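You operate a simulated robot arm through the tools that you are given. There is no shell and no other tool. Be economical: measure what you need, move in short steps, check, and stop when the job is done.

You are at the controls of a simulated two-armed robot. One attempt, no reset.

TASK
Hold the steel colander on the top of the white table steady with one hand and put the green sponge in it with the other.

Only the result counts: the job must be done as asked and must still hold three seconds after the hand-in. Knocking over, shifting, dropping, spilling or breaking anything else fails it.

THE ROBOT
Two 7-joint arms with two-finger parallel grippers on one trunk, on a base that drives. Base frame: it is fixed to the floor where the robot stands at the start and does not move with it; the origin is under the middle of the robot, x ahead of it, y to its left, z up; the surface under the hand at the start is at about z = 85. Readings come in cm, degrees, newtons and seconds.
The left shoulder is at the start at [7, 13, 118.7], the right one opposite. With the tool pointing down near the work surface each hand reaches from about 20 to 52 cm from the robot's upright axis, wherever it stands, measured 20 degrees to its own side. Places, roughly: steel colander [-75, 250, 100]. Payload 1.57 kg a hand.
The TCP of each hand is the grasp point between the finger pads, 3 cm short of the fingertips. In the tool frame z runs along the fingers and y along their closing line. Largest opening 8 cm; finger width 1.7, thickness 1.2; the body of the gripper, 4 by 8.2 cm, starts 8 cm behind the TCP.
Orientation is that of the tool frame in the base frame, as [roll, pitch, yaw] about the fixed x, y, z axes, in that order (R = Rz(yaw) Ry(pitch) Rx(roll)). With the fingers straight down and closing along the base's y, the tool's x points along the base's -x, its y along +y and its z along -z.

THE INTERFACE
- The arms move only by the tool arm_command. It takes "left_increments", "right_increments" or both (then of equal length, played together; a hand with none holds still); each is a list that holds one entry, the list of rows, each a list of 7 numbers: the shift along the base's x, y, z in units of 40 mm (1.0 is 40 mm), then the turn, a rotation vector about the base's x, y, z in units of 6 degrees (1.0 is 6 degrees), then the gripper command, from -1 (shut) to 1 (fully open), values between in proportion. In form: [[[tx, ty, tz, rx, ry, rz, fingers], ...]]. A call has 1 to 20 rows; each row shifts and turns the commanded pose from where the row before left it. A call with a number of a shift or a turn outside -1 to 1 is refused whole. Each row takes 0.2 s and may step no farther than 5 cm and 8.6 degrees from the row before; otherwise, or with a gripper value out of range, the whole call is refused. A pose out of reach is approached as far as the arm can. The call stops where the force on the tool passes 40 N (or 10 N more than at its start, if that is more) or the arm is blocked; 0.2 s more then pass. The fingers move at their own pace (about 10.8 cm/s each) and stop on an object; they squeeze with about 33 N. The grip force told is the motor's: it shows also when the fingers shut on nothing. Time passes only in rows, and 0.2 s behind the last, so rows that do not move let the fingers close. The reply holds the time, the measured pose of the TCP, the force on the tool along the base axes, the opening and the grip force, in the units named above and with some noise, with the torque about the TCP (base axes, N m) and any sound that the robot's microphone picked up.
- Cameras (640 x 400 px; columns grow to the right, rows downward): "scene" is now at [13.05, -2.2, 140.2]; the picture's right is [-0.27, -0.96, 0.00], its down [-0.67, 0.18, -0.72] and it looks along [0.70, -0.19, -0.69] (base axes); focal length 278 px, centre (320, 200). "left" rides on the left gripper at [7.2, 0.7, -12.2] in its tool frame; the picture's right is [-0.09, 1.00, 0.00], its down [-0.84, -0.08, -0.54] and it looks along [-0.54, -0.05, 0.84] (tool axes); focal length 238 px, centre (320, 200). "right" rides on the right gripper at [7.2, -0.7, -12.2] in its tool frame; the picture's right is [0.09, 1.00, 0.00], its down [-0.84, 0.08, -0.54] and it looks along [-0.54, 0.05, 0.84] (tool axes); focal length 238 px, centre (320, 200). There is no depth. A picture from a camera that has moved, and an enlarged one, comes with that camera's place and axes in the base frame and with its lens.
- grab_frame(camera): a new picture of that camera. No time passes.
- slide_trunk(by): slides the trunk up (or, below 0, down) by that many cm; the arms and the scene camera ride with it, the base frame stays. It gives what a move gives, with no picture.
- steer(legs): drives the robot by 1 to 6 legs, each [ahead, left, turn to the left] in cm, cm and degrees, along the robot's own axes; the way and the turn of a leg run together, so that a leg with both is an arc; at most 150 cm and 180 degrees a leg. The arms and the cameras ride along, it lands a little off, and it stops where it bumps. It gives what a move gives.
- head_to(pan, tilt): turns the head with the scene camera to pan (to the left, within 86 degrees either way) and tilt (down, from -29 to 69), counted from straight ahead of the robot. It gives what a move gives.
- enlarge(camera, box): a new picture of the part [left, top, right, bottom] of that camera's present view, enlarged. No time passes.
- job_done(): hands the job in; it is judged then, once.

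Work in short steps. Places have to be worked out from the pictures, the camera data and where the tool is seen: move nearer, look again, correct. Check each grasp and each placing, and mend what went wrong. You have 120 turns and 100 pictures in all, those below and enlarged ones among them. Open the grippers and draw the arms clear of the work before you hand the job in, unless the task says otherwise; then end with one line.

The tools are called after "Call:" by a JSON object that holds its "name" and its "arguments". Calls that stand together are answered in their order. arm_command: Moves the arms, as the interface text tells. Its arguments: {"type":"object","properties":{"left_increments":{"type":"array","items":{"type":"array","items":{"type":"array","items":{"type":"number"}}}},"right_increments":{"type":"array","items":{"type":"array","items":{"type":"array","items":{"type":"number"}}}}},"required":[]} The other tools are called the same way: slide_trunk (by) slides the trunk up or down; steer (legs) drives the base; head_to (pan, tilt) turns the head that bears the scene camera; grab_frame (camera) takes a picture; enlarge (camera, box) takes an enlarged picture of a part of a camera's view; job_done () hands the job in.

At the start:

```text
clock: 0.0
left_eef_pos: [36.73, 3.55, 112.99]
left_tcp_rot: [-180.0, 0.0, -179.8]
left_contact_force: [0.1, 0.2, -0.1]
left_torque: [-0.05, -0.01, 0.01]
left_width: 8.0
left_grasp_force: 0.1
right_eef_pos: [26.72, -26.86, 115.82]
right_tcp_rot: [-180.0, -0.1, 179.9]
right_contact_force: [0.1, -0.1, 0.5]
right_torque: [-0.01, 0.01, -0.05]
right_width: 8.0
right_grasp_force: 0.1
trunk travel left (down, up): [-82.5, 11.5]
robot x, y, heading: [-0.02, -0.2, 0.1]
head pan, tilt: [-15.4, 43.8]
```

scene: 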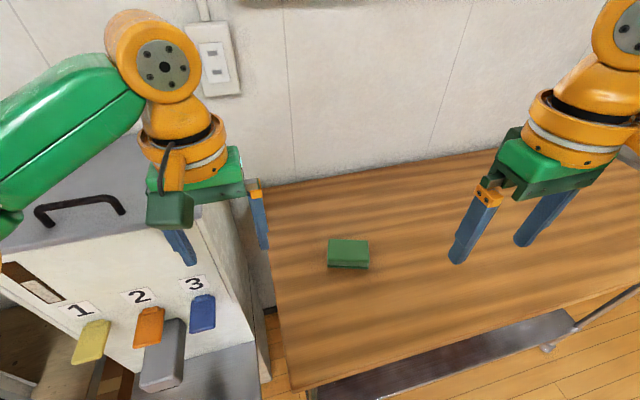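
right: 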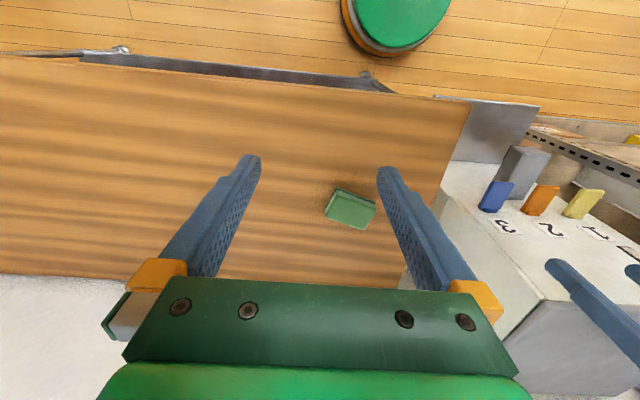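
left: 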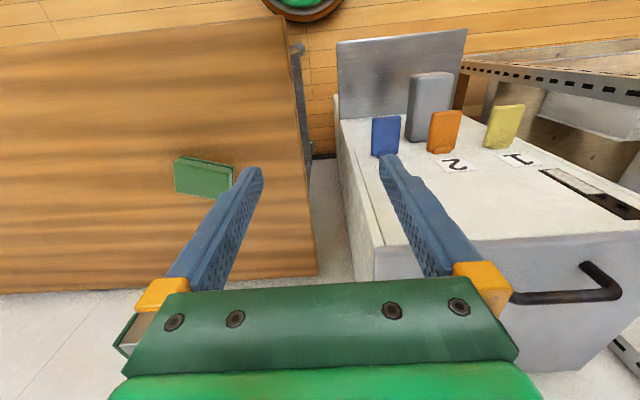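

The sponge seems to be near [48, -18], at the edge of the right hand's reach. Before I move I'll look around to the left for the way to the colander.

Call:
{"name": "enlarge", "arguments": {"camera": "scene", "box": [280, 210, 420, 297]}}

Call:
{"name": "head_to", "arguments": {"pan": 80, "tilt": 20}}

Call:
{"name": "grab_frame", "arguments": {"camera": "scene"}}

```text
4.57 times, centred on (350, 254) of scene
camera zoom: at [13.05, -2.2, 140.2], right [-0.27, -0.96, 0.0], down [-0.67, 0.18, -0.72], along [0.7, -0.19, -0.69], focal length 1272 px, centre (183, -45)
```

zoom: 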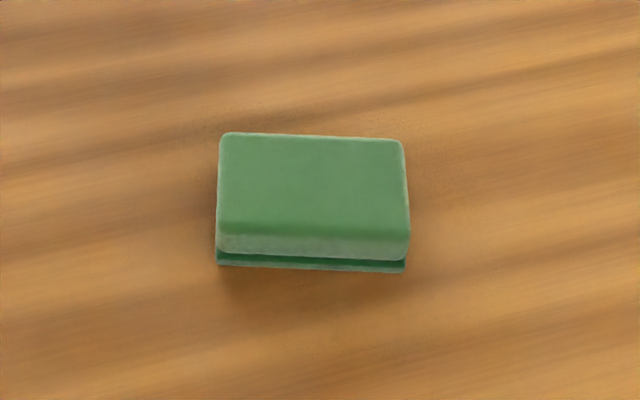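

```text
clock: 1.7
left_eef_pos: [36.73, 3.52, 113.05]
left_tcp_rot: [-180.0, 0.0, -180.0]
left_contact_force: [0.2, -0.8, 0.1]
left_torque: [0.06, -0.03, 0.02]
left_width: 8.03
left_grasp_force: 0.0
right_eef_pos: [26.68, -26.8, 115.79]
right_tcp_rot: [180.0, 0.0, 179.9]
right_contact_force: [-0.1, 0.0, -0.2]
right_torque: [0.01, -0.02, 0.0]
right_width: 7.98
right_grasp_force: 0.0
trunk travel left (down, up): [-82.5, 11.5]
robot x, y, heading: [0.05, -0.14, 0.3]
head pan, tilt: [80.0, 20.0]
```

```text
95 pictures are left
camera scene: at [6.74, 9.15, 143.9], right [0.98, -0.17, 0.0], down [-0.06, -0.34, -0.94], along [0.16, 0.93, -0.34], focal length 278 px, centre (320, 200)
```

scene: 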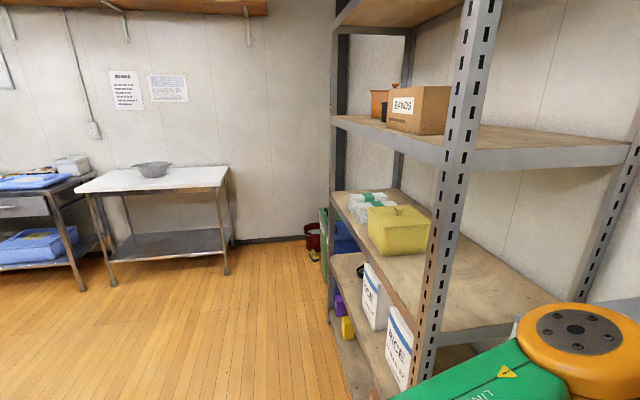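

The way to the white table is open on the left. The sponge is about 9 x 6 x 3 cm with its centre near [47.9, -18.5]. Next I'll look down at the near table edge to see whether I can drive closer.

Call:
{"name": "head_to", "arguments": {"pan": -15, "tilt": 69}}

Call:
{"name": "grab_frame", "arguments": {"camera": "scene"}}

```text
clock: 3.4
left_eef_pos: [36.7, 3.54, 113.02]
left_tcp_rot: [180.0, 0.0, -179.8]
left_contact_force: [-0.7, -0.2, 0.1]
left_torque: [0.03, 0.04, -0.01]
left_width: 7.98
left_grasp_force: 0.1
right_eef_pos: [26.7, -26.85, 115.79]
right_tcp_rot: [-179.9, 0.0, 179.9]
right_contact_force: [0.3, -0.6, 0.6]
right_torque: [0.02, -0.01, -0.01]
right_width: 8.01
right_grasp_force: 0.0
trunk travel left (down, up): [-82.5, 11.5]
robot x, y, heading: [-0.03, 0.22, -0.4]
head pan, tilt: [-15.0, 68.8]
```

```text
94 pictures are left
camera scene: at [10.52, -1.46, 137.14], right [-0.26, -0.97, 0.0], down [-0.9, 0.24, -0.36], along [0.35, -0.09, -0.93], focal length 278 px, centre (320, 200)
```

scene: 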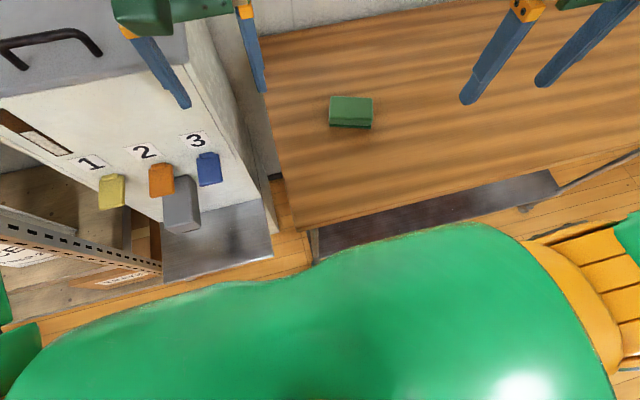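

There is little room to drive ahead, but the sponge is just inside the right hand's reach. I'll bring the right hand over it at z = 105, with the fingers turned to close across the sponge's short side.

Call:
{"name": "arm_command", "arguments": {"right_increments": [[[0.408, 0.16, -0.208, 0, 0, 0.93, 1], [0.408, 0.16, -0.208, 0, 0, 0.93, 1], [0.408, 0.16, -0.208, 0, 0, 0.93, 1], [0.408, 0.16, -0.208, 0, 0, 0.93, 1], [0.408, 0.16, -0.208, 0, 0, 0.93, 1], [0.408, 0.16, -0.208, 0, 0, 0.93, 1], [0.408, 0.16, -0.208, 0, 0, 0.93, 1], [0.408, 0.16, -0.208, 0, 0, 0.93, 1], [0.408, 0.16, -0.208, 0, 0, 0.93, 1], [0.408, 0.16, -0.208, 0, 0, 0.93, 1], [0.408, 0.16, -0.208, 0, 0, 0.93, 1], [0.408, 0.16, -0.208, 0, 0, 0.93, 1], [0.408, 0.16, -0.208, 0, 0, 0.93, 1], [0, 0, 0, 0, 0, 0, 1], [0, 0, 0, 0, 0, 0, 1]]]}}

Call:
{"name": "grab_frame", "arguments": {"camera": "right"}}

Call:
{"name": "grab_frame", "arguments": {"camera": "scene"}}

```text
clock: 6.6
left_eef_pos: [36.73, 3.49, 112.88]
left_tcp_rot: [-179.9, 0.0, -180.0]
left_contact_force: [-0.7, 1.0, -0.7]
left_torque: [-0.01, -0.02, 0.0]
left_width: 8.0
left_grasp_force: 0.0
right_eef_pos: [30.78, -8.91, 103.89]
right_tcp_rot: [-179.8, 0.0, -107.7]
right_contact_force: [0.2, -0.1, -1.1]
right_torque: [-0.04, 0.0, -0.01]
right_width: 8.02
right_grasp_force: 0.1
right hand out of reach, approached as far as the arm can: row 7, 8, 9, 10, 11, 12, 13
trunk travel left (down, up): [-82.5, 11.5]
robot x, y, heading: [0.28, 0.09, -0.0]
head pan, tilt: [-15.0, 68.8]
```

```text
93 pictures are left
camera right: at [29.19, -15.93, 116.01], right [-0.98, 0.22, 0.0], down [0.18, 0.82, 0.54], along [0.12, 0.53, -0.84], focal length 238 px, centre (320, 200)
```

right: 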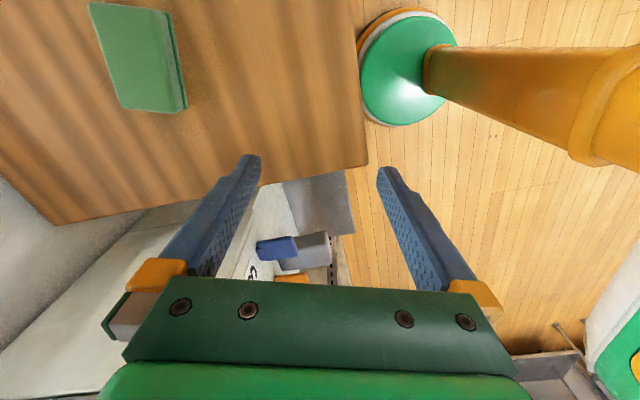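

```text
92 pictures are left
camera scene: at [10.54, -1.45, 137.14], right [-0.26, -0.97, 0.0], down [-0.9, 0.24, -0.36], along [0.35, -0.09, -0.93], focal length 278 px, centre (320, 200)
```

scene: 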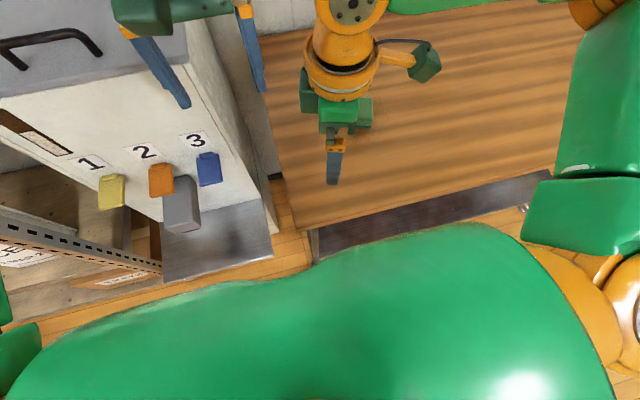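

The right hand ran out of reach with that turn. The base (radius about 17) still has room before the table edge at x of about 25, so I'll turn the right hand back, lift the left hand, and then drive ahead a little.

Call:
{"name": "arm_command", "arguments": {"right_increments": [[[0, -0.25, 0.2, 0, 0, -1, 1], [0, -0.25, 0.2, 0, 0, -1, 1], [0, -0.25, 0.2, 0, 0, -1, 1], [0, -0.25, 0.2, 0, 0, -1, 1], [0, -0.25, 0.2, 0, 0, -1, 1], [0, -0.25, 0.2, 0, 0, -1, 1], [0, -0.25, 0.2, 0, 0, -1, 1], [0, -0.25, 0.2, 0, 0, -1, 1], [0, -0.25, 0.2, 0, 0, -1, 1], [0, -0.25, 0.2, 0, 0, -1, 1], [0, -0.25, 0.2, 0, 0, -1, 1], [0, -0.25, 0.2, 0, 0, -1, 1]]], "left_increments": [[[-0.2, 0, 0.2, 0, 0, 0, 1], [-0.2, 0, 0.2, 0, 0, 0, 1], [-0.2, 0, 0.2, 0, 0, 0, 1], [-0.2, 0, 0.2, 0, 0, 0, 1], [-0.2, 0, 0.2, 0, 0, 0, 1], [-0.2, 0, 0.2, 0, 0, 0, 1], [-0.2, 0, 0.2, 0, 0, 0, 1], [-0.2, 0, 0.2, 0, 0, 0, 1], [0, 0, 0.2, 0, 0, 0, 1], [0, 0, 0.2, 0, 0, 0, 1], [0, 0, 0.2, 0, 0, 0, 1], [0, 0, 0.2, 0, 0, 0, 1]]]}}

```text
clock: 9.2
left_eef_pos: [30.24, 3.45, 122.52]
left_tcp_rot: [180.0, 0.0, -179.9]
left_contact_force: [-0.1, 0.8, 0.3]
left_torque: [-0.01, 0.02, 0.01]
left_width: 8.01
left_grasp_force: 0.1
right_eef_pos: [30.64, -20.97, 113.3]
right_tcp_rot: [-179.9, 0.0, -179.7]
right_contact_force: [0.3, 0.7, 0.2]
right_torque: [-0.01, 0.02, -0.01]
right_width: 8.0
right_grasp_force: 0.1
trunk travel left (down, up): [-82.5, 11.5]
robot x, y, heading: [-0.06, 0.04, -0.1]
head pan, tilt: [-15.0, 68.8]
```

Increments start from the measured pose. Now I'll drive 5 cm ahead.

Call:
{"name": "steer", "arguments": {"legs": [[5, 0, 0]]}}

```text
clock: 10.1
left_eef_pos: [34.4, 3.53, 122.77]
left_tcp_rot: [-180.0, 0.5, -179.8]
left_contact_force: [0.0, -0.1, -0.8]
left_torque: [-0.01, -0.06, 0.0]
left_width: 8.0
left_grasp_force: 0.0
right_eef_pos: [34.83, -20.92, 113.53]
right_tcp_rot: [-180.0, 0.5, -179.6]
right_contact_force: [-0.3, 0.2, -0.1]
right_torque: [-0.01, -0.06, -0.02]
right_width: 7.98
right_grasp_force: 0.0
trunk travel left (down, up): [-82.5, 11.5]
robot x, y, heading: [4.91, 0.11, 0.0]
head pan, tilt: [-15.0, 68.8]
```

I'll move over the sponge without turning first, then turn +72 degrees in place.

Call:
{"name": "arm_command", "arguments": {"right_increments": [[[0.65, 0.12, -0.15, 0, 0, 0, 1], [0.65, 0.12, -0.15, 0, 0, 0, 1], [0.65, 0.12, -0.15, 0, 0, 0, 1], [0.65, 0.12, -0.15, 0, 0, 0, 1], [0.65, 0.12, -0.15, 0, 0, 0, 1], [0, 0, 0, 0, 0, 0, 1]]]}}

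Call:
{"name": "arm_command", "arguments": {"right_increments": [[[0, 0, 0, 0, 0, 1, 1], [0, 0, 0, 0, 0, 1, 1], [0, 0, 0, 0, 0, 1, 1], [0, 0, 0, 0, 0, 1, 1], [0, 0, 0, 0, 0, 1, 1], [0, 0, 0, 0, 0, 1, 1], [0, 0, 0, 0, 0, 1, 1]]]}}

```text
clock: 11.5
left_eef_pos: [34.97, 3.63, 122.62]
left_tcp_rot: [180.0, 0.1, -179.9]
left_contact_force: [0.1, 0.7, -0.2]
left_torque: [0.08, -0.01, 0.03]
left_width: 7.99
left_grasp_force: 0.0
right_eef_pos: [47.11, -19.15, 110.21]
right_tcp_rot: [179.9, 0.2, -179.7]
right_contact_force: [0.9, 0.1, -0.5]
right_torque: [0.0, 0.01, -0.02]
right_width: 7.98
right_grasp_force: 0.1
right hand out of reach, approached as far as the arm can: row 5
trunk travel left (down, up): [-82.5, 11.5]
robot x, y, heading: [4.49, 0.29, -0.1]
head pan, tilt: [-15.0, 68.8]
```

```text
clock: 13.1
left_eef_pos: [35.07, 3.7, 122.6]
left_tcp_rot: [-179.9, 0.0, -179.9]
left_contact_force: [0.4, -0.8, -0.5]
left_torque: [0.0, 0.01, 0.0]
left_width: 8.03
left_grasp_force: 0.0
right_eef_pos: [43.11, -16.59, 109.7]
right_tcp_rot: [-180.0, 0.1, -137.6]
right_contact_force: [0.6, 0.9, 0.6]
right_torque: [0.0, 0.0, -0.01]
right_width: 7.99
right_grasp_force: 0.1
right hand out of reach, approached as far as the arm can: row 5, 6, 7
trunk travel left (down, up): [-82.5, 11.5]
robot x, y, heading: [5.01, 0.16, 0.1]
head pan, tilt: [-15.0, 68.8]
```

Reach improves lower down, so I'll descend to z of about 98 and finish the turn and approach there.

Call:
{"name": "arm_command", "arguments": {"right_increments": [[[0, 0, -0.6, 0, 0, 0, 1], [0, 0, -0.6, 0, 0, 0, 1], [0, 0, -0.6, 0, 0, 0, 1], [0, 0, -0.6, 0, 0, 0, 1], [0, 0, -0.5, 0, 0, 0, 1], [0.1, 0, 0, 0, 0, 1, 1], [0.2, -0.1, 0, 0, 0, 1, 1], [0.2, -0.1, 0, 0, 0, 1, 1], [0.2, -0.1, 0, 0, 0, 1, 1], [0.2, -0.1, 0, 0, 0, 1, 1], [0.2, -0.1, 0, 0, 0, 0, 1], [0, 0, 0, 0, 0, 0, 1]]]}}

Call:
{"name": "grab_frame", "arguments": {"camera": "right"}}

Call:
{"name": "grab_frame", "arguments": {"camera": "scene"}}

```text
clock: 15.7
left_eef_pos: [35.27, 3.59, 122.36]
left_tcp_rot: [180.0, 0.1, -179.9]
left_contact_force: [-0.7, 0.8, -0.1]
left_torque: [-0.03, -0.01, 0.03]
left_width: 7.98
left_grasp_force: 0.1
right_eef_pos: [35.31, -11.42, 96.37]
right_tcp_rot: [-179.8, -0.1, -107.7]
right_contact_force: [0.4, -0.1, -0.4]
right_torque: [-0.02, 0.01, -0.01]
right_width: 7.97
right_grasp_force: 0.0
right hand out of reach, approached as far as the arm can: row 6, 7, 8, 9, 10, 11
trunk travel left (down, up): [-82.5, 11.5]
robot x, y, heading: [4.82, 0.07, -0.1]
head pan, tilt: [-15.0, 68.8]
```

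```text
91 pictures are left
camera right: at [33.72, -18.38, 108.64], right [-0.98, 0.22, 0.0], down [0.18, 0.82, 0.54], along [0.12, 0.53, -0.84], focal length 238 px, centre (320, 200)
```

right: 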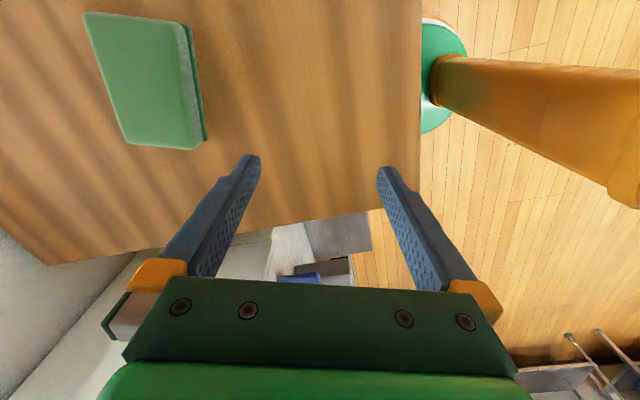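

```text
90 pictures are left
camera scene: at [15.4, -1.48, 137.14], right [-0.26, -0.97, 0.0], down [-0.9, 0.24, -0.36], along [0.35, -0.09, -0.93], focal length 278 px, centre (320, 200)
```

scene: 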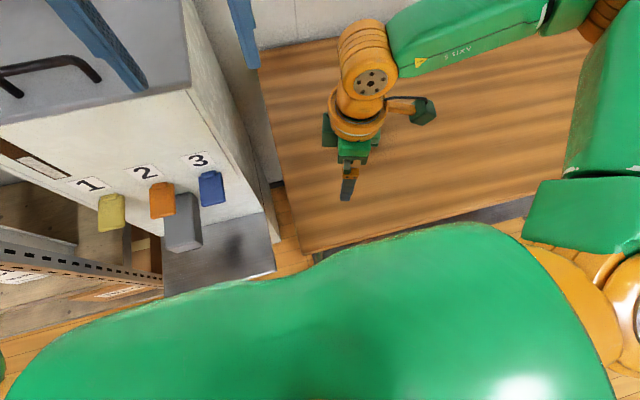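

That turn sense is limited by the joints. The other sense gives the same closing line, so I'll raise the hand a little and turn it back past 180 the other way.

Call:
{"name": "arm_command", "arguments": {"right_increments": [[[0.1, -0.2, 0.1, 0, 0, -1, 1], [0.1, -0.2, 0.1, 0, 0, -1, 1], [0.1, -0.2, 0.1, 0, 0, -1, 1], [0.1, -0.2, 0.1, 0, 0, -1, 1], [0.1, -0.2, 0.1, 0, 0, -1, 1], [0.1, -0.2, 0.1, 0, 0, -1, 1], [0.1, -0.2, 0.1, 0, 0, -1, 1], [0.1, -0.2, 0.1, 0, 0, -1, 1], [0.1, -0.2, 0, 0, 0, -1, 1], [0.1, 0, 0, 0, 0, -1, 1], [0.1, 0, 0, 0, 0, -1, 1], [0.1, 0, 0, 0, 0, -1, 1], [0, 0, 0, 0, 0, -1, 1], [0, 0, 0, 0, 0, -1, 1], [0, 0, 0, 0, 0, -1, 1], [0, 0, 0, 0, 0, -1, 1], [0, 0, 0, 0, 0, -1, 1], [0, 0, 0, 0, 0, -1, 1], [0, 0, 0, 0, 0, -1, 1], [0, 0, 0, 0, 0, -1, 1]]]}}

Call:
{"name": "arm_command", "arguments": {"right_increments": [[[0, 0, 0, 0, 0, -1, 1], [0, 0, 0, 0, 0, -1, 1], [0, 0, 0, 0, 0, -1, 1], [0, 0, 0, 0, 0, -1, 1], [0, 0, 0, 0, 0, -1, 1], [0, 0, 0, 0, 0, -1, 1], [0, 0, 0, 0, 0, -1, 1], [0, 0, 0, 0, 0, -1, 1], [0, 0, 0, 0, 0, -1, 1], [0, 0, 0, 0, 0, -1, 1]]]}}

```text
clock: 19.9
left_eef_pos: [35.18, 3.57, 122.54]
left_tcp_rot: [179.9, 0.0, -179.9]
left_contact_force: [0.9, -0.6, 0.9]
left_torque: [-0.01, -0.02, 0.02]
left_width: 7.99
left_grasp_force: 0.0
right_eef_pos: [40.0, -18.51, 99.62]
right_tcp_rot: [-180.0, 0.0, 132.3]
right_contact_force: [-0.4, 0.4, 0.4]
right_torque: [0.01, 0.0, 0.02]
right_width: 8.01
right_grasp_force: 0.1
trunk travel left (down, up): [-82.5, 11.5]
robot x, y, heading: [5.07, -0.3, -0.1]
head pan, tilt: [-15.0, 68.8]
```

```text
clock: 22.1
left_eef_pos: [35.18, 3.53, 122.53]
left_tcp_rot: [-180.0, -0.1, -179.9]
left_contact_force: [0.3, 0.2, 0.4]
left_torque: [0.0, -0.01, 0.01]
left_width: 8.02
left_grasp_force: 0.1
right_eef_pos: [40.21, -18.51, 99.58]
right_tcp_rot: [179.9, 0.0, 72.4]
right_contact_force: [0.1, -0.3, 0.2]
right_torque: [0.04, -0.04, -0.01]
right_width: 8.0
right_grasp_force: 0.2
trunk travel left (down, up): [-82.5, 11.5]
robot x, y, heading: [4.96, -0.2, -0.1]
head pan, tilt: [-15.0, 68.8]
```

This sense works: the hand is at yaw 72 with no reach warning. Now I'll move over the sponge, keeping the tips about 6 cm above it.

Call:
{"name": "arm_command", "arguments": {"right_increments": [[[0.48, 0, -0.1, 0, 0, 0, 1], [0.48, 0, -0.1, 0, 0, 0, 1], [0.48, 0, -0.1, 0, 0, 0, 1], [0.48, 0, -0.1, 0, 0, 0, 1], [0, 0, 0, 0, 0, 0, 1]]]}}

Call:
{"name": "grab_frame", "arguments": {"camera": "right"}}

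Call:
{"name": "grab_frame", "arguments": {"camera": "scene"}}

```text
clock: 23.3
left_eef_pos: [35.12, 3.69, 122.39]
left_tcp_rot: [180.0, 0.0, -179.9]
left_contact_force: [-0.3, 0.8, -0.5]
left_torque: [0.01, 0.0, -0.01]
left_width: 8.0
left_grasp_force: 0.1
right_eef_pos: [46.78, -18.95, 98.3]
right_tcp_rot: [-179.9, 0.1, 72.4]
right_contact_force: [0.7, -0.2, 0.8]
right_torque: [0.02, 0.01, -0.03]
right_width: 8.0
right_grasp_force: 0.0
right hand out of reach, approached as far as the arm can: row 4
trunk travel left (down, up): [-82.5, 11.5]
robot x, y, heading: [4.89, -0.07, -0.0]
head pan, tilt: [-15.0, 68.8]
```

```text
89 pictures are left
camera right: at [48.4, -11.87, 110.58], right [0.98, -0.21, 0.0], down [-0.18, -0.82, 0.54], along [-0.11, -0.53, -0.84], focal length 238 px, centre (320, 200)
```

right: 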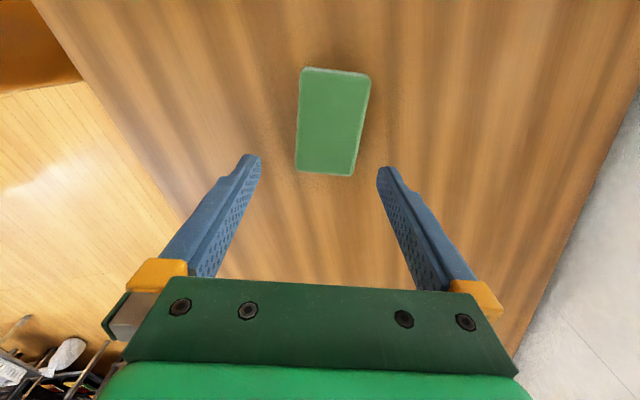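

```text
88 pictures are left
camera scene: at [15.36, -1.46, 137.15], right [-0.26, -0.97, 0.0], down [-0.9, 0.24, -0.36], along [0.35, -0.09, -0.93], focal length 278 px, centre (320, 200)
```

scene: 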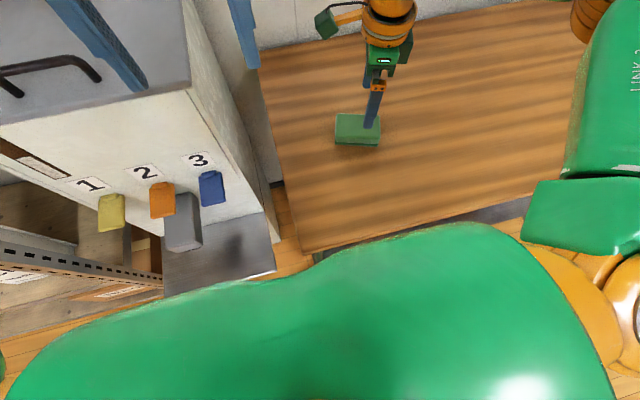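

The sponge centre works out at [48.0, -18.3] with the long axis at 73 degrees and its top at about 88. I'll descend to z of about 93 and correct the position there.

Call:
{"name": "arm_command", "arguments": {"right_increments": [[[0, 0, -0.5, 0, 0, 0, 1], [0, 0, -0.5, 0, 0, 0, 1], [0.15, 0.08, -0.3, 0, 0, 0, 1], [0.15, 0.08, 0, 0, 0, 0, 1], [0, 0, 0, 0, 0, 0, 1]]]}}

Call:
{"name": "grab_frame", "arguments": {"camera": "right"}}

```text
clock: 24.5
left_eef_pos: [35.24, 3.53, 122.46]
left_tcp_rot: [179.9, 0.1, -179.9]
left_contact_force: [-0.4, 0.4, -0.3]
left_torque: [-0.02, -0.02, 0.0]
left_width: 7.99
left_grasp_force: 0.1
right_eef_pos: [45.69, -19.98, 94.43]
right_tcp_rot: [180.0, -0.1, 72.4]
right_contact_force: [0.6, -0.8, -0.9]
right_torque: [0.0, 0.01, 0.0]
right_width: 8.01
right_grasp_force: 0.1
right hand out of reach, approached as far as the arm can: row 1, 2, 3, 4
trunk travel left (down, up): [-82.5, 11.5]
robot x, y, heading: [4.89, 0.25, -0.2]
head pan, tilt: [-15.0, 68.8]
```

```text
87 pictures are left
camera right: at [47.2, -12.84, 106.74], right [0.98, -0.21, 0.0], down [-0.18, -0.82, 0.54], along [-0.11, -0.53, -0.84], focal length 238 px, centre (320, 200)
```

right: 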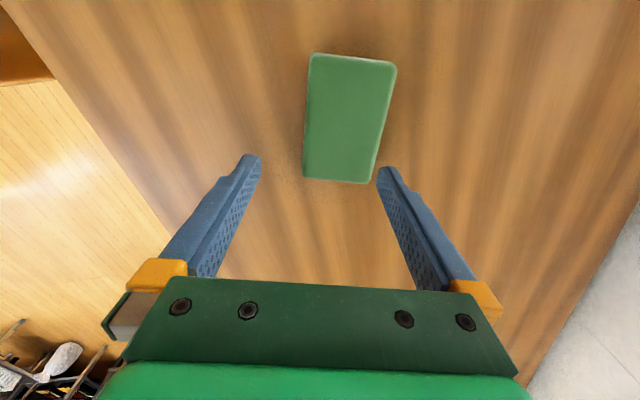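

The reach shrinks as the hand goes down. I'll raise the hand, then lower the trunk 8 cm so that the grasp happens at a comfortable arm height.

Call:
{"name": "arm_command", "arguments": {"right_increments": [[[0, 0, 0.5, 0, 0, 0, 1], [0, 0, 0.5, 0, 0, 0, 1], [0, 0, 0.5, 0, 0, 0, 1], [0, 0, 0.5, 0, 0, 0, 1]]]}}

Call:
{"name": "slide_trunk", "arguments": {"by": -8}}

Call:
{"name": "arm_command", "arguments": {"right_increments": [[[0.3, 0.2, 0, 0, 0, 0, 1], [0.27, 0.2, 0, 0, 0, 0, 1], [0, 0, 0, 0, 0, 0, 1]]]}}

```text
clock: 25.5
left_eef_pos: [35.22, 3.6, 122.51]
left_tcp_rot: [180.0, 0.0, -179.9]
left_contact_force: [-0.4, -0.1, 0.1]
left_torque: [-0.03, -0.01, 0.0]
left_width: 7.99
left_grasp_force: 0.1
right_eef_pos: [45.61, -19.83, 102.6]
right_tcp_rot: [-180.0, 0.1, 72.4]
right_contact_force: [0.3, 0.4, 0.1]
right_torque: [0.0, -0.02, -0.01]
right_width: 8.0
right_grasp_force: 0.2
trunk travel left (down, up): [-82.5, 11.5]
robot x, y, heading: [5.07, -0.36, 0.2]
head pan, tilt: [-15.0, 68.8]
```

```text
clock: 26.7
left_eef_pos: [35.21, 3.58, 114.52]
left_tcp_rot: [-180.0, -0.1, -180.0]
left_contact_force: [-0.1, 0.4, -0.1]
left_torque: [0.01, 0.04, 0.02]
left_width: 8.0
left_grasp_force: 0.0
right_eef_pos: [45.69, -19.87, 94.51]
right_tcp_rot: [-180.0, 0.0, 72.3]
right_contact_force: [-0.5, 0.1, -1.3]
right_torque: [0.01, 0.0, 0.0]
right_width: 8.01
right_grasp_force: 0.0
trunk travel left (down, up): [-74.5, 19.5]
robot x, y, heading: [4.9, -0.08, -0.0]
head pan, tilt: [-15.0, 68.8]
```

```text
clock: 27.5
left_eef_pos: [35.16, 3.52, 114.5]
left_tcp_rot: [-179.9, 0.0, -179.8]
left_contact_force: [0.1, -0.4, 0.0]
left_torque: [0.01, 0.01, 0.0]
left_width: 8.0
left_grasp_force: 0.1
right_eef_pos: [47.51, -18.52, 94.7]
right_tcp_rot: [179.9, -0.1, 72.4]
right_contact_force: [0.0, 0.6, -0.2]
right_torque: [0.03, -0.02, 0.06]
right_width: 8.0
right_grasp_force: 0.0
right hand out of reach, approached as far as the arm can: row 2
trunk travel left (down, up): [-74.5, 19.5]
robot x, y, heading: [4.54, -0.01, 0.2]
head pan, tilt: [-15.0, 68.8]
```

I'm about 1 cm short, and the base still has roughly 3 cm of clearance. I'll raise the hand slightly and drive 2 cm ahead.

Call:
{"name": "arm_command", "arguments": {"right_increments": [[[-0.5, -0.1, 0.4, 0, 0, 0, 1], [0, 0, 0, 0, 0, 0, 1]]]}}

Call:
{"name": "steer", "arguments": {"legs": [[2, 0, 0]]}}

Call:
{"name": "slide_trunk", "arguments": {"by": -3}}

```text
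clock: 28.1
left_eef_pos: [35.23, 3.59, 114.41]
left_tcp_rot: [-180.0, 0.0, -179.8]
left_contact_force: [0.2, 0.7, 0.0]
left_torque: [0.01, -0.01, 0.02]
left_width: 7.97
left_grasp_force: 0.1
right_eef_pos: [45.52, -18.97, 96.13]
right_tcp_rot: [-180.0, 0.1, 72.3]
right_contact_force: [-0.6, -0.2, -0.1]
right_torque: [0.03, 0.0, 0.03]
right_width: 8.0
right_grasp_force: 0.0
trunk travel left (down, up): [-74.5, 19.5]
robot x, y, heading: [5.03, -0.12, 0.3]
head pan, tilt: [-15.0, 68.8]
```

```text
clock: 28.9
left_eef_pos: [36.7, 3.54, 114.56]
left_tcp_rot: [179.9, 0.2, -179.9]
left_contact_force: [-0.3, -1.0, 0.8]
left_torque: [0.02, -0.02, -0.02]
left_width: 7.99
left_grasp_force: 0.0
right_eef_pos: [47.14, -18.94, 96.38]
right_tcp_rot: [179.8, 0.0, 72.5]
right_contact_force: [-0.5, -1.4, -0.2]
right_torque: [-0.01, -0.06, 0.0]
right_width: 8.02
right_grasp_force: 0.1
trunk travel left (down, up): [-74.5, 19.5]
robot x, y, heading: [7.21, -0.01, -0.1]
head pan, tilt: [-15.0, 68.8]
```

```text
clock: 29.6
left_eef_pos: [37.19, 3.54, 111.42]
left_tcp_rot: [179.9, -0.1, -180.0]
left_contact_force: [-0.7, 1.2, 0.0]
left_torque: [0.02, -0.01, -0.03]
left_width: 7.99
left_grasp_force: 0.1
right_eef_pos: [47.46, -18.78, 93.18]
right_tcp_rot: [179.9, 0.0, 72.3]
right_contact_force: [0.7, -1.2, 0.3]
right_torque: [-0.01, -0.03, 0.0]
right_width: 7.99
right_grasp_force: 0.0
trunk travel left (down, up): [-71.5, 22.5]
robot x, y, heading: [6.85, -0.19, 0.2]
head pan, tilt: [-15.0, 68.8]
```

I'll shift the hand to [48.0, -18.3] and check how it lines up.

Call:
{"name": "arm_command", "arguments": {"right_increments": [[[0.14, 0.12, 0, 0, 0, 0.1, 1], [0, 0, 0, 0, 0, 0, 1]]]}}

Call:
{"name": "grab_frame", "arguments": {"camera": "right"}}

```text
clock: 30.2
left_eef_pos: [37.25, 3.58, 111.55]
left_tcp_rot: [-179.9, -0.1, -179.9]
left_contact_force: [-0.1, -0.2, 0.1]
left_torque: [-0.03, 0.02, 0.01]
left_width: 8.02
left_grasp_force: 0.0
right_eef_pos: [48.02, -18.43, 93.23]
right_tcp_rot: [180.0, 0.0, 73.0]
right_contact_force: [0.1, -0.1, -0.4]
right_torque: [0.0, 0.02, -0.01]
right_width: 8.01
right_grasp_force: 0.0
trunk travel left (down, up): [-71.5, 22.5]
robot x, y, heading: [6.67, 0.12, 0.1]
head pan, tilt: [-15.0, 68.8]
```

```text
86 pictures are left
camera right: at [49.51, -11.35, 105.53], right [0.98, -0.2, 0.0], down [-0.17, -0.82, 0.54], along [-0.11, -0.53, -0.84], focal length 238 px, centre (320, 200)
```

right: 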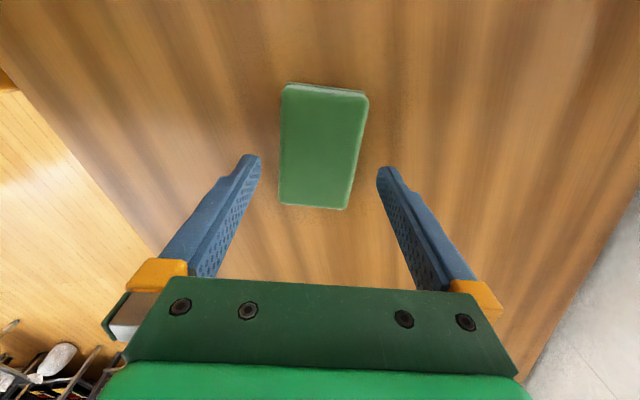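

The fingers straddle the sponge evenly (centre about [48.0, -18.4]). Descending 4.4 cm.

Call:
{"name": "arm_command", "arguments": {"right_increments": [[[0, 0, -0.4, 0, 0, 0, 1], [0, 0, -0.4, 0, 0, 0, 1], [0, 0, -0.3, 0, 0, 0, 1], [0, 0, 0, 0, 0, 0, 1]]]}}

Call:
{"name": "grab_frame", "arguments": {"camera": "right"}}

Call:
{"name": "grab_frame", "arguments": {"camera": "scene"}}

```text
clock: 31.2
left_eef_pos: [37.15, 3.56, 111.48]
left_tcp_rot: [180.0, 0.0, -179.8]
left_contact_force: [0.3, -0.3, -0.2]
left_torque: [0.02, -0.01, 0.02]
left_width: 7.96
left_grasp_force: 0.0
right_eef_pos: [48.0, -18.33, 89.01]
right_tcp_rot: [-180.0, -0.1, 73.0]
right_contact_force: [0.1, -0.2, 0.6]
right_torque: [-0.02, 0.02, 0.01]
right_width: 7.99
right_grasp_force: 0.2
trunk travel left (down, up): [-71.5, 22.5]
robot x, y, heading: [6.58, 0.53, -0.4]
head pan, tilt: [-15.0, 68.8]
```

```text
85 pictures are left
camera right: at [49.49, -11.25, 101.2], right [0.98, -0.2, 0.0], down [-0.17, -0.82, 0.54], along [-0.11, -0.53, -0.84], focal length 238 px, centre (320, 200)
```

right: 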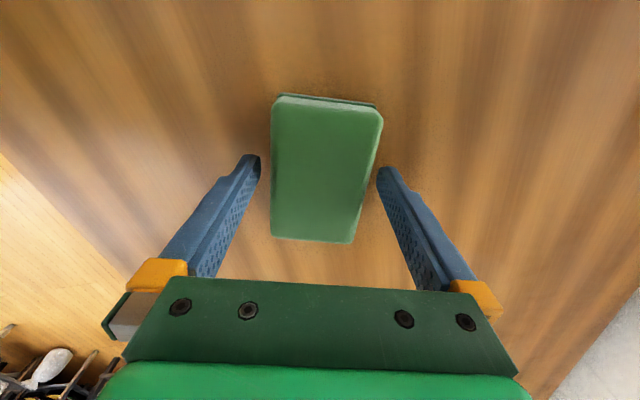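

```text
84 pictures are left
camera scene: at [17.35, -1.46, 126.14], right [-0.26, -0.97, 0.0], down [-0.9, 0.24, -0.36], along [0.35, -0.09, -0.93], focal length 278 px, centre (320, 200)
```

scene: 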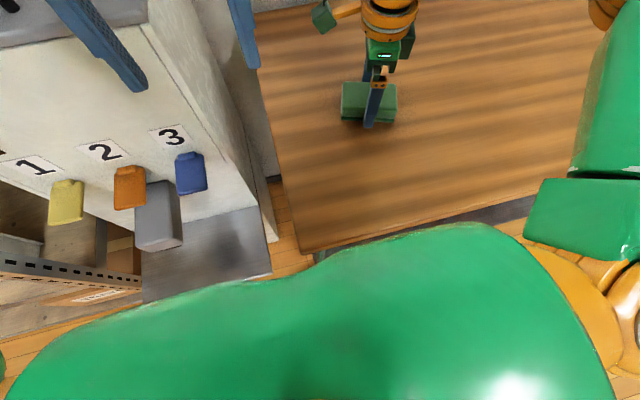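

The fingers straddle the sponge with tips at about 86. I'll go 0.4 cm lower and close.

Call:
{"name": "arm_command", "arguments": {"right_increments": [[[0, 0, -0.1, 0, 0, 0, 1], [0, 0, 0, 0, 0, 0, -1], [0, 0, 0, 0, 0, 0, -1], [0, 0, 0, 0, 0, 0, -1], [0, 0, 0, 0, 0, 0, -1]]]}}

Call:
{"name": "arm_command", "arguments": {"right_increments": [[[0, 0, 0.3, 0, 0, 0, -1], [0, 0, 0.4, 0, 0, 0, -1], [0, 0, 0.5, 0, 0, 0, -1], [0, 0, 0.5, 0, 0, 0, -1], [0, 0, 0, 0, 0, 0, -1]]]}}

Call:
{"name": "grab_frame", "arguments": {"camera": "right"}}

```text
clock: 32.5
left_eef_pos: [37.13, 3.58, 111.5]
left_tcp_rot: [-179.9, 0.1, -179.9]
left_contact_force: [1.2, -0.1, 0.1]
left_torque: [0.02, 0.0, -0.03]
left_width: 8.0
left_grasp_force: 0.1
right_eef_pos: [47.92, -18.24, 88.56]
right_tcp_rot: [180.0, 0.0, 73.1]
right_contact_force: [1.0, -0.7, 2.9]
right_torque: [0.05, -0.04, -0.05]
right_width: 6.07
right_grasp_force: 32.9
trunk travel left (down, up): [-71.5, 22.5]
robot x, y, heading: [6.82, 0.09, 0.1]
head pan, tilt: [-15.0, 68.8]
```

```text
clock: 33.6
left_eef_pos: [37.12, 3.49, 111.5]
left_tcp_rot: [-180.0, -0.1, -179.9]
left_contact_force: [0.4, -0.1, 0.1]
left_torque: [0.02, -0.01, 0.01]
left_width: 8.0
left_grasp_force: 0.1
right_eef_pos: [48.05, -18.4, 95.3]
right_tcp_rot: [-180.0, 0.0, 73.1]
right_contact_force: [-0.2, 0.4, -0.3]
right_torque: [-0.03, 0.02, 0.03]
right_width: 6.08
right_grasp_force: 32.7
trunk travel left (down, up): [-71.5, 22.5]
robot x, y, heading: [6.77, 0.02, -0.1]
head pan, tilt: [-15.0, 68.8]
```

```text
83 pictures are left
camera right: at [49.66, -11.26, 107.54], right [0.98, -0.2, 0.0], down [-0.17, -0.82, 0.54], along [-0.11, -0.53, -0.84], focal length 238 px, centre (320, 200)
```

right: 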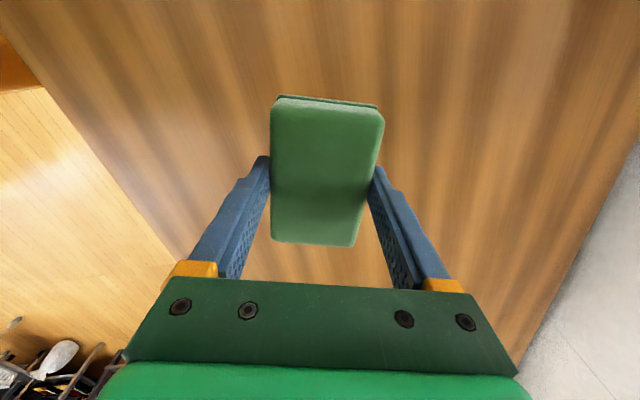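

The sponge is held (width 6.08, and it lifted cleanly). I'll raise the trunk, draw the right hand in, and then back away from the table.

Call:
{"name": "slide_trunk", "arguments": {"by": 15}}

Call:
{"name": "arm_command", "arguments": {"right_increments": [[[-0.4, -0.1, 0, 0, 0, 0.5, -1], [-0.4, -0.1, 0, 0, 0, 1, -1], [-0.4, -0.1, 0, 0, 0, 1, -1], [-0.4, -0.1, 0, 0, 0, 1, -1], [-0.4, -0.1, 0, 0, 0, 1, -1], [-0.4, -0.1, 0, 0, 0, 1, -1], [-0.4, -0.1, 0, 0, 0, 1, -1], [-0.4, -0.1, 0, 0, 0, 1, -1], [-0.2, -0.1, 0, 0, 0, 1, -1], [0, 0, 0, 0, 0, 1, -1], [0, 0, 0, 0, 0, 1, -1], [0, 0, 0, 0, 0, 1, -1], [0, 0, 0, 0, 0, 0, -1]]], "left_increments": [[[-0.2, 0, 0, 0, 0, 0, 1], [-0.2, 0, 0, 0, 0, 0, 1], [-0.2, 0, 0, 0, 0, 0, 1], [-0.2, 0, 0, 0, 0, 0, 1], [-0.2, 0, 0, 0, 0, 0, 1], [-0.2, 0, 0, 0, 0, 0, 1], [-0.2, 0, 0, 0, 0, 0, 1], [0, 0, 0, 0, 0, 0, 1], [0, 0, 0, 0, 0, 0, 1], [0, 0, 0, 0, 0, 0, 1], [0, 0, 0, 0, 0, 0, 1], [0, 0, 0, 0, 0, 0, 1], [0, 0, 0, 0, 0, 0, 1]]]}}

Call:
{"name": "head_to", "arguments": {"pan": 86, "tilt": 35}}

Call:
{"name": "grab_frame", "arguments": {"camera": "scene"}}

Call:
{"name": "head_to", "arguments": {"pan": -86, "tilt": 35}}

Call:
{"name": "grab_frame", "arguments": {"camera": "scene"}}

```text
clock: 35.4
left_eef_pos: [37.17, 3.48, 126.56]
left_tcp_rot: [179.9, 0.0, -179.8]
left_contact_force: [0.2, -0.7, -0.1]
left_torque: [-0.01, 0.0, -0.05]
left_width: 8.01
left_grasp_force: 0.0
right_eef_pos: [48.25, -18.36, 110.33]
right_tcp_rot: [179.9, 0.1, 72.9]
right_contact_force: [-0.6, 0.0, 0.1]
right_torque: [-0.02, -0.01, 0.01]
right_width: 6.07
right_grasp_force: 32.8
trunk travel left (down, up): [-86.5, 7.5]
robot x, y, heading: [6.84, 0.07, 0.2]
head pan, tilt: [-15.0, 68.8]
```

```text
clock: 38.2
left_eef_pos: [31.66, 3.48, 126.54]
left_tcp_rot: [-180.0, 0.0, -179.9]
left_contact_force: [0.1, -0.3, -0.6]
left_torque: [0.01, -0.01, 0.01]
left_width: 7.99
left_grasp_force: 0.1
right_eef_pos: [34.46, -21.97, 110.29]
right_tcp_rot: [180.0, 0.0, 142.0]
right_contact_force: [0.7, 0.0, 0.3]
right_torque: [-0.02, 0.0, 0.03]
right_width: 6.06
right_grasp_force: 33.0
trunk travel left (down, up): [-86.5, 7.5]
robot x, y, heading: [7.12, 0.24, 0.0]
head pan, tilt: [-15.0, 68.8]
```

```text
clock: 40.0
left_eef_pos: [31.65, 3.53, 126.5]
left_tcp_rot: [-179.9, 0.0, -179.8]
left_contact_force: [0.0, 0.9, -0.2]
left_torque: [-0.01, -0.02, 0.02]
left_width: 7.97
left_grasp_force: 0.0
right_eef_pos: [34.54, -21.94, 110.27]
right_tcp_rot: [180.0, 0.0, 142.0]
right_contact_force: [0.3, 0.0, -0.2]
right_torque: [-0.01, 0.0, 0.01]
right_width: 6.09
right_grasp_force: 33.5
trunk travel left (down, up): [-86.5, 7.5]
robot x, y, heading: [6.79, -0.4, -0.1]
head pan, tilt: [85.9, 35.0]
```

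```text
82 pictures are left
camera scene: at [12.59, 8.76, 145.51], right [1.0, -0.07, 0.0], down [-0.04, -0.57, -0.82], along [0.06, 0.82, -0.57], focal length 278 px, centre (320, 200)
```

scene: 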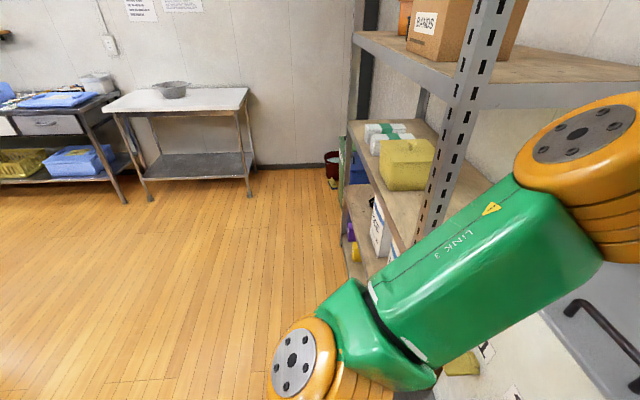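

```text
clock: 42.6
left_eef_pos: [31.58, 3.59, 126.51]
left_tcp_rot: [180.0, 0.0, -180.0]
left_contact_force: [-0.2, 0.4, -0.7]
left_torque: [0.01, 0.01, 0.01]
left_width: 8.01
left_grasp_force: 0.0
right_eef_pos: [34.55, -22.07, 110.22]
right_tcp_rot: [180.0, 0.0, 141.9]
right_contact_force: [-0.2, -0.4, 0.3]
right_torque: [-0.02, -0.03, -0.01]
right_width: 6.08
right_grasp_force: 32.5
trunk travel left (down, up): [-86.5, 7.5]
robot x, y, heading: [6.59, -0.03, -0.1]
head pan, tilt: [-85.9, 35.0]
```

```text
81 pictures are left
camera scene: at [12.58, -8.81, 145.51], right [-1.0, -0.07, 0.0], down [-0.04, 0.57, -0.82], along [0.06, -0.82, -0.57], focal length 278 px, centre (320, 200)
```

scene: 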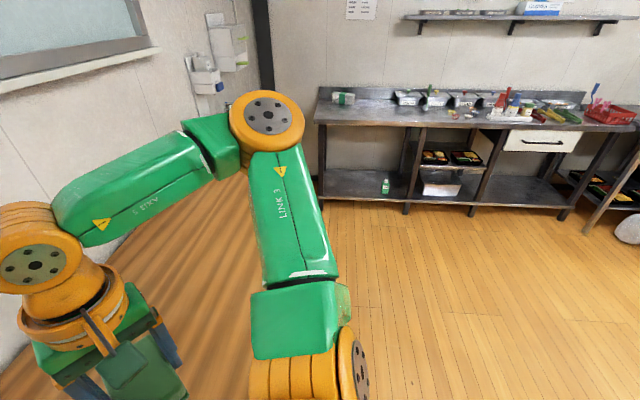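

The floor is free on both sides, and the white table spans roughly x -125..-31, y 215..283, z about 85. I'll back off 60 cm, turn left 90, drive 120 cm, and look again.

Call:
{"name": "steer", "arguments": {"legs": [[-60, 0, 0], [0, 0, 90], [110, 0, 0]]}}

Call:
{"name": "head_to", "arguments": {"pan": 0, "tilt": 35}}

Call:
{"name": "grab_frame", "arguments": {"camera": "scene"}}

```text
clock: 55.0
left_eef_pos: [-56.57, 135.32, 126.41]
left_tcp_rot: [-179.9, 0.2, -89.7]
left_contact_force: [0.4, -0.3, 0.2]
left_torque: [0.03, 0.01, 0.01]
left_width: 7.98
left_grasp_force: 0.1
right_eef_pos: [-31.08, 138.36, 110.28]
right_tcp_rot: [-180.0, 0.1, -127.8]
right_contact_force: [-0.4, 0.0, 0.2]
right_torque: [-0.03, 0.01, -0.04]
right_width: 6.06
right_grasp_force: 32.7
trunk travel left (down, up): [-86.5, 7.5]
robot x, y, heading: [-53.06, 110.35, 90.1]
head pan, tilt: [-85.9, 35.0]
```

```text
clock: 56.6
left_eef_pos: [-56.62, 135.39, 126.48]
left_tcp_rot: [180.0, 0.1, -89.8]
left_contact_force: [-0.4, -0.1, 0.2]
left_torque: [0.01, -0.05, -0.02]
left_width: 8.0
left_grasp_force: 0.0
right_eef_pos: [-31.0, 138.53, 110.31]
right_tcp_rot: [-180.0, 0.0, -127.8]
right_contact_force: [0.5, 0.2, -1.3]
right_torque: [0.0, 0.04, 0.0]
right_width: 6.08
right_grasp_force: 32.7
trunk travel left (down, up): [-86.5, 7.5]
robot x, y, heading: [-53.27, 110.48, 90.2]
head pan, tilt: [0.0, 35.0]
```

```text
80 pictures are left
camera scene: at [-52.98, 124.45, 145.51], right [1.0, 0.0, 0.0], down [0.0, -0.57, -0.82], along [0.0, 0.82, -0.57], focal length 278 px, centre (320, 200)
```

scene: 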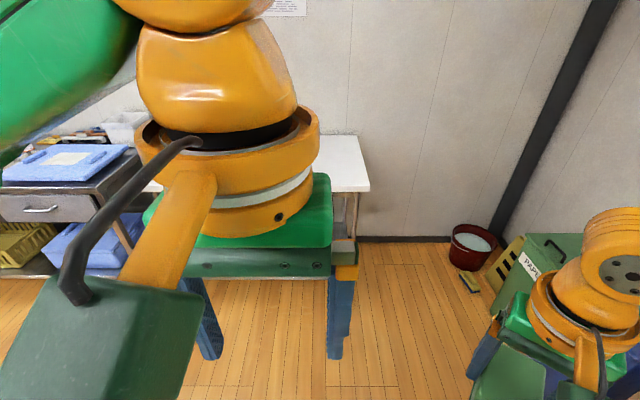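

The left hand blocks the view. I'll swing it out to the robot's left (base -x) and lower it a bit.

Call:
{"name": "arm_command", "arguments": {"left_increments": [[[-0.6, 0, -0.3, 0, 0, 0, 1], [-0.6, 0, -0.3, 0, 0, 0, 1], [-0.6, 0, -0.3, 0, 0, 0, 1], [-0.6, 0, -0.3, 0, 0, 0, 1], [-0.6, 0, -0.3, 0, 0, 0, 1], [-0.6, 0, -0.3, 0, 0, 0, 1], [-0.6, 0, -0.3, 0, 0, 0, 1], [-0.6, 0, -0.3, 0, 0, 0, 1], [-0.6, 0, -0.3, 0, 0, 0, 1], [-0.6, 0, -0.3, 0, 0, 0, 1]]]}}

Call:
{"name": "grab_frame", "arguments": {"camera": "scene"}}

```text
clock: 58.8
left_eef_pos: [-80.77, 135.22, 114.57]
left_tcp_rot: [180.0, 0.0, -89.8]
left_contact_force: [1.3, 0.2, 0.1]
left_torque: [-0.02, 0.01, 0.03]
left_width: 8.0
left_grasp_force: 0.0
right_eef_pos: [-31.24, 138.31, 110.25]
right_tcp_rot: [-179.9, 0.1, -127.8]
right_contact_force: [-0.7, 0.8, 0.9]
right_torque: [0.01, -0.02, -0.03]
right_width: 6.07
right_grasp_force: 32.7
trunk travel left (down, up): [-86.5, 7.5]
robot x, y, heading: [-53.11, 110.61, 90.3]
head pan, tilt: [0.0, 35.0]
```

```text
79 pictures are left
camera scene: at [-53.11, 124.4, 145.52], right [1.0, 0.0, 0.0], down [0.0, -0.57, -0.82], along [0.0, 0.82, -0.57], focal length 278 px, centre (320, 200)
```

scene: 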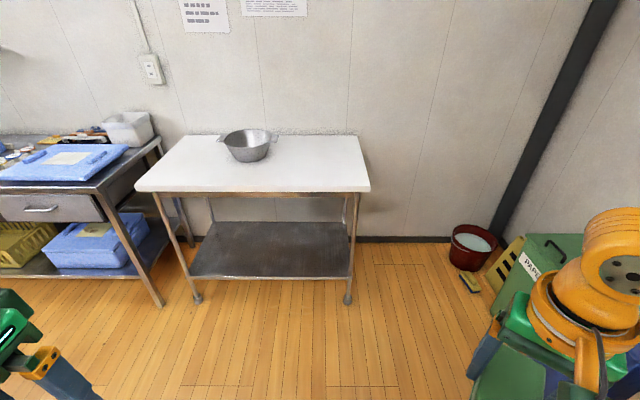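

I judge the table to be x -128..-34 with its front edge at y of about 219 and top at z of about 84.5. The colander centre is about [-87, 246] with rim radius about 11. I'll drive to about [-95, 170] so that it sits slightly to the robot's right.

Call:
{"name": "steer", "arguments": {"legs": [[0, 42, 0], [60, 0, 0]]}}

Call:
{"name": "head_to", "arguments": {"pan": -5, "tilt": 40}}

Call:
{"name": "grab_frame", "arguments": {"camera": "scene"}}

```text
clock: 64.4
left_eef_pos: [-122.58, 195.25, 114.51]
left_tcp_rot: [-179.9, 0.0, -89.9]
left_contact_force: [0.1, 0.0, 0.8]
left_torque: [0.04, 0.04, 0.0]
left_width: 8.01
left_grasp_force: 0.1
right_eef_pos: [-73.02, 198.13, 110.22]
right_tcp_rot: [-180.0, 0.2, -127.9]
right_contact_force: [-0.3, -0.1, -0.1]
right_torque: [0.02, 0.01, -0.01]
right_width: 6.06
right_grasp_force: 33.9
trunk travel left (down, up): [-86.5, 7.5]
robot x, y, heading: [-95.12, 170.71, 90.0]
head pan, tilt: [0.0, 35.0]
```

```text
clock: 65.1
left_eef_pos: [-122.66, 195.28, 114.51]
left_tcp_rot: [-179.9, 0.0, -89.9]
left_contact_force: [0.3, -0.1, 0.6]
left_torque: [-0.01, -0.01, -0.06]
left_width: 8.03
left_grasp_force: 0.0
right_eef_pos: [-73.0, 198.32, 110.22]
right_tcp_rot: [-180.0, -0.1, -128.0]
right_contact_force: [0.3, 0.1, 0.3]
right_torque: [0.01, -0.02, -0.01]
right_width: 6.11
right_grasp_force: 33.0
trunk travel left (down, up): [-86.5, 7.5]
robot x, y, heading: [-94.78, 170.62, 90.0]
head pan, tilt: [-5.0, 40.0]
```

```text
78 pictures are left
camera scene: at [-94.17, 184.05, 144.76], right [1.0, -0.09, 0.0], down [-0.06, -0.64, -0.77], along [0.07, 0.76, -0.64], focal length 278 px, centre (320, 200)
```

scene: 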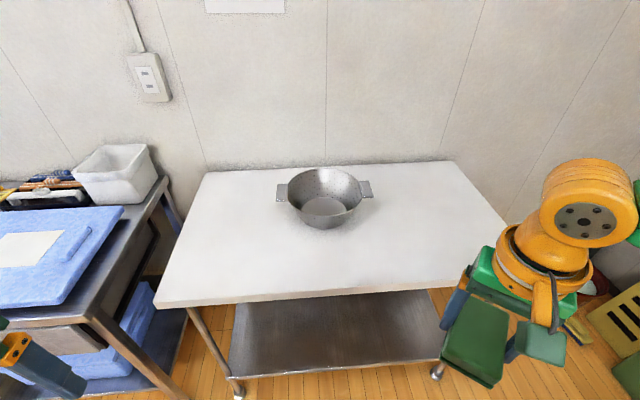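

Call:
{"name": "enlarge", "arguments": {"camera": "scene", "box": [260, 155, 388, 235]}}

```text
5.00 times, centred on (324, 195) of scene
camera zoom: at [-94.17, 184.05, 144.76], right [1.0, -0.09, 0.0], down [-0.06, -0.64, -0.77], along [0.07, 0.76, -0.64], focal length 1391 px, centre (300, 225)
```

zoom: 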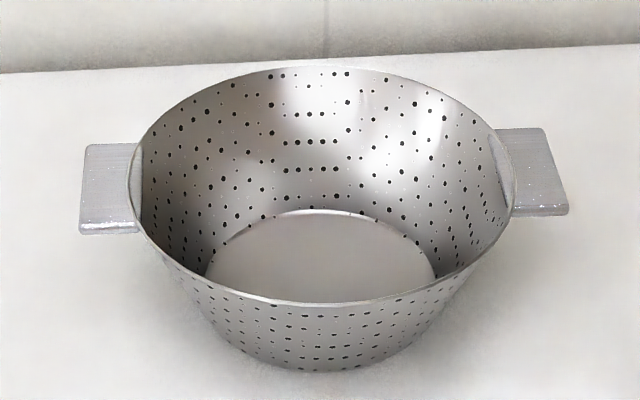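

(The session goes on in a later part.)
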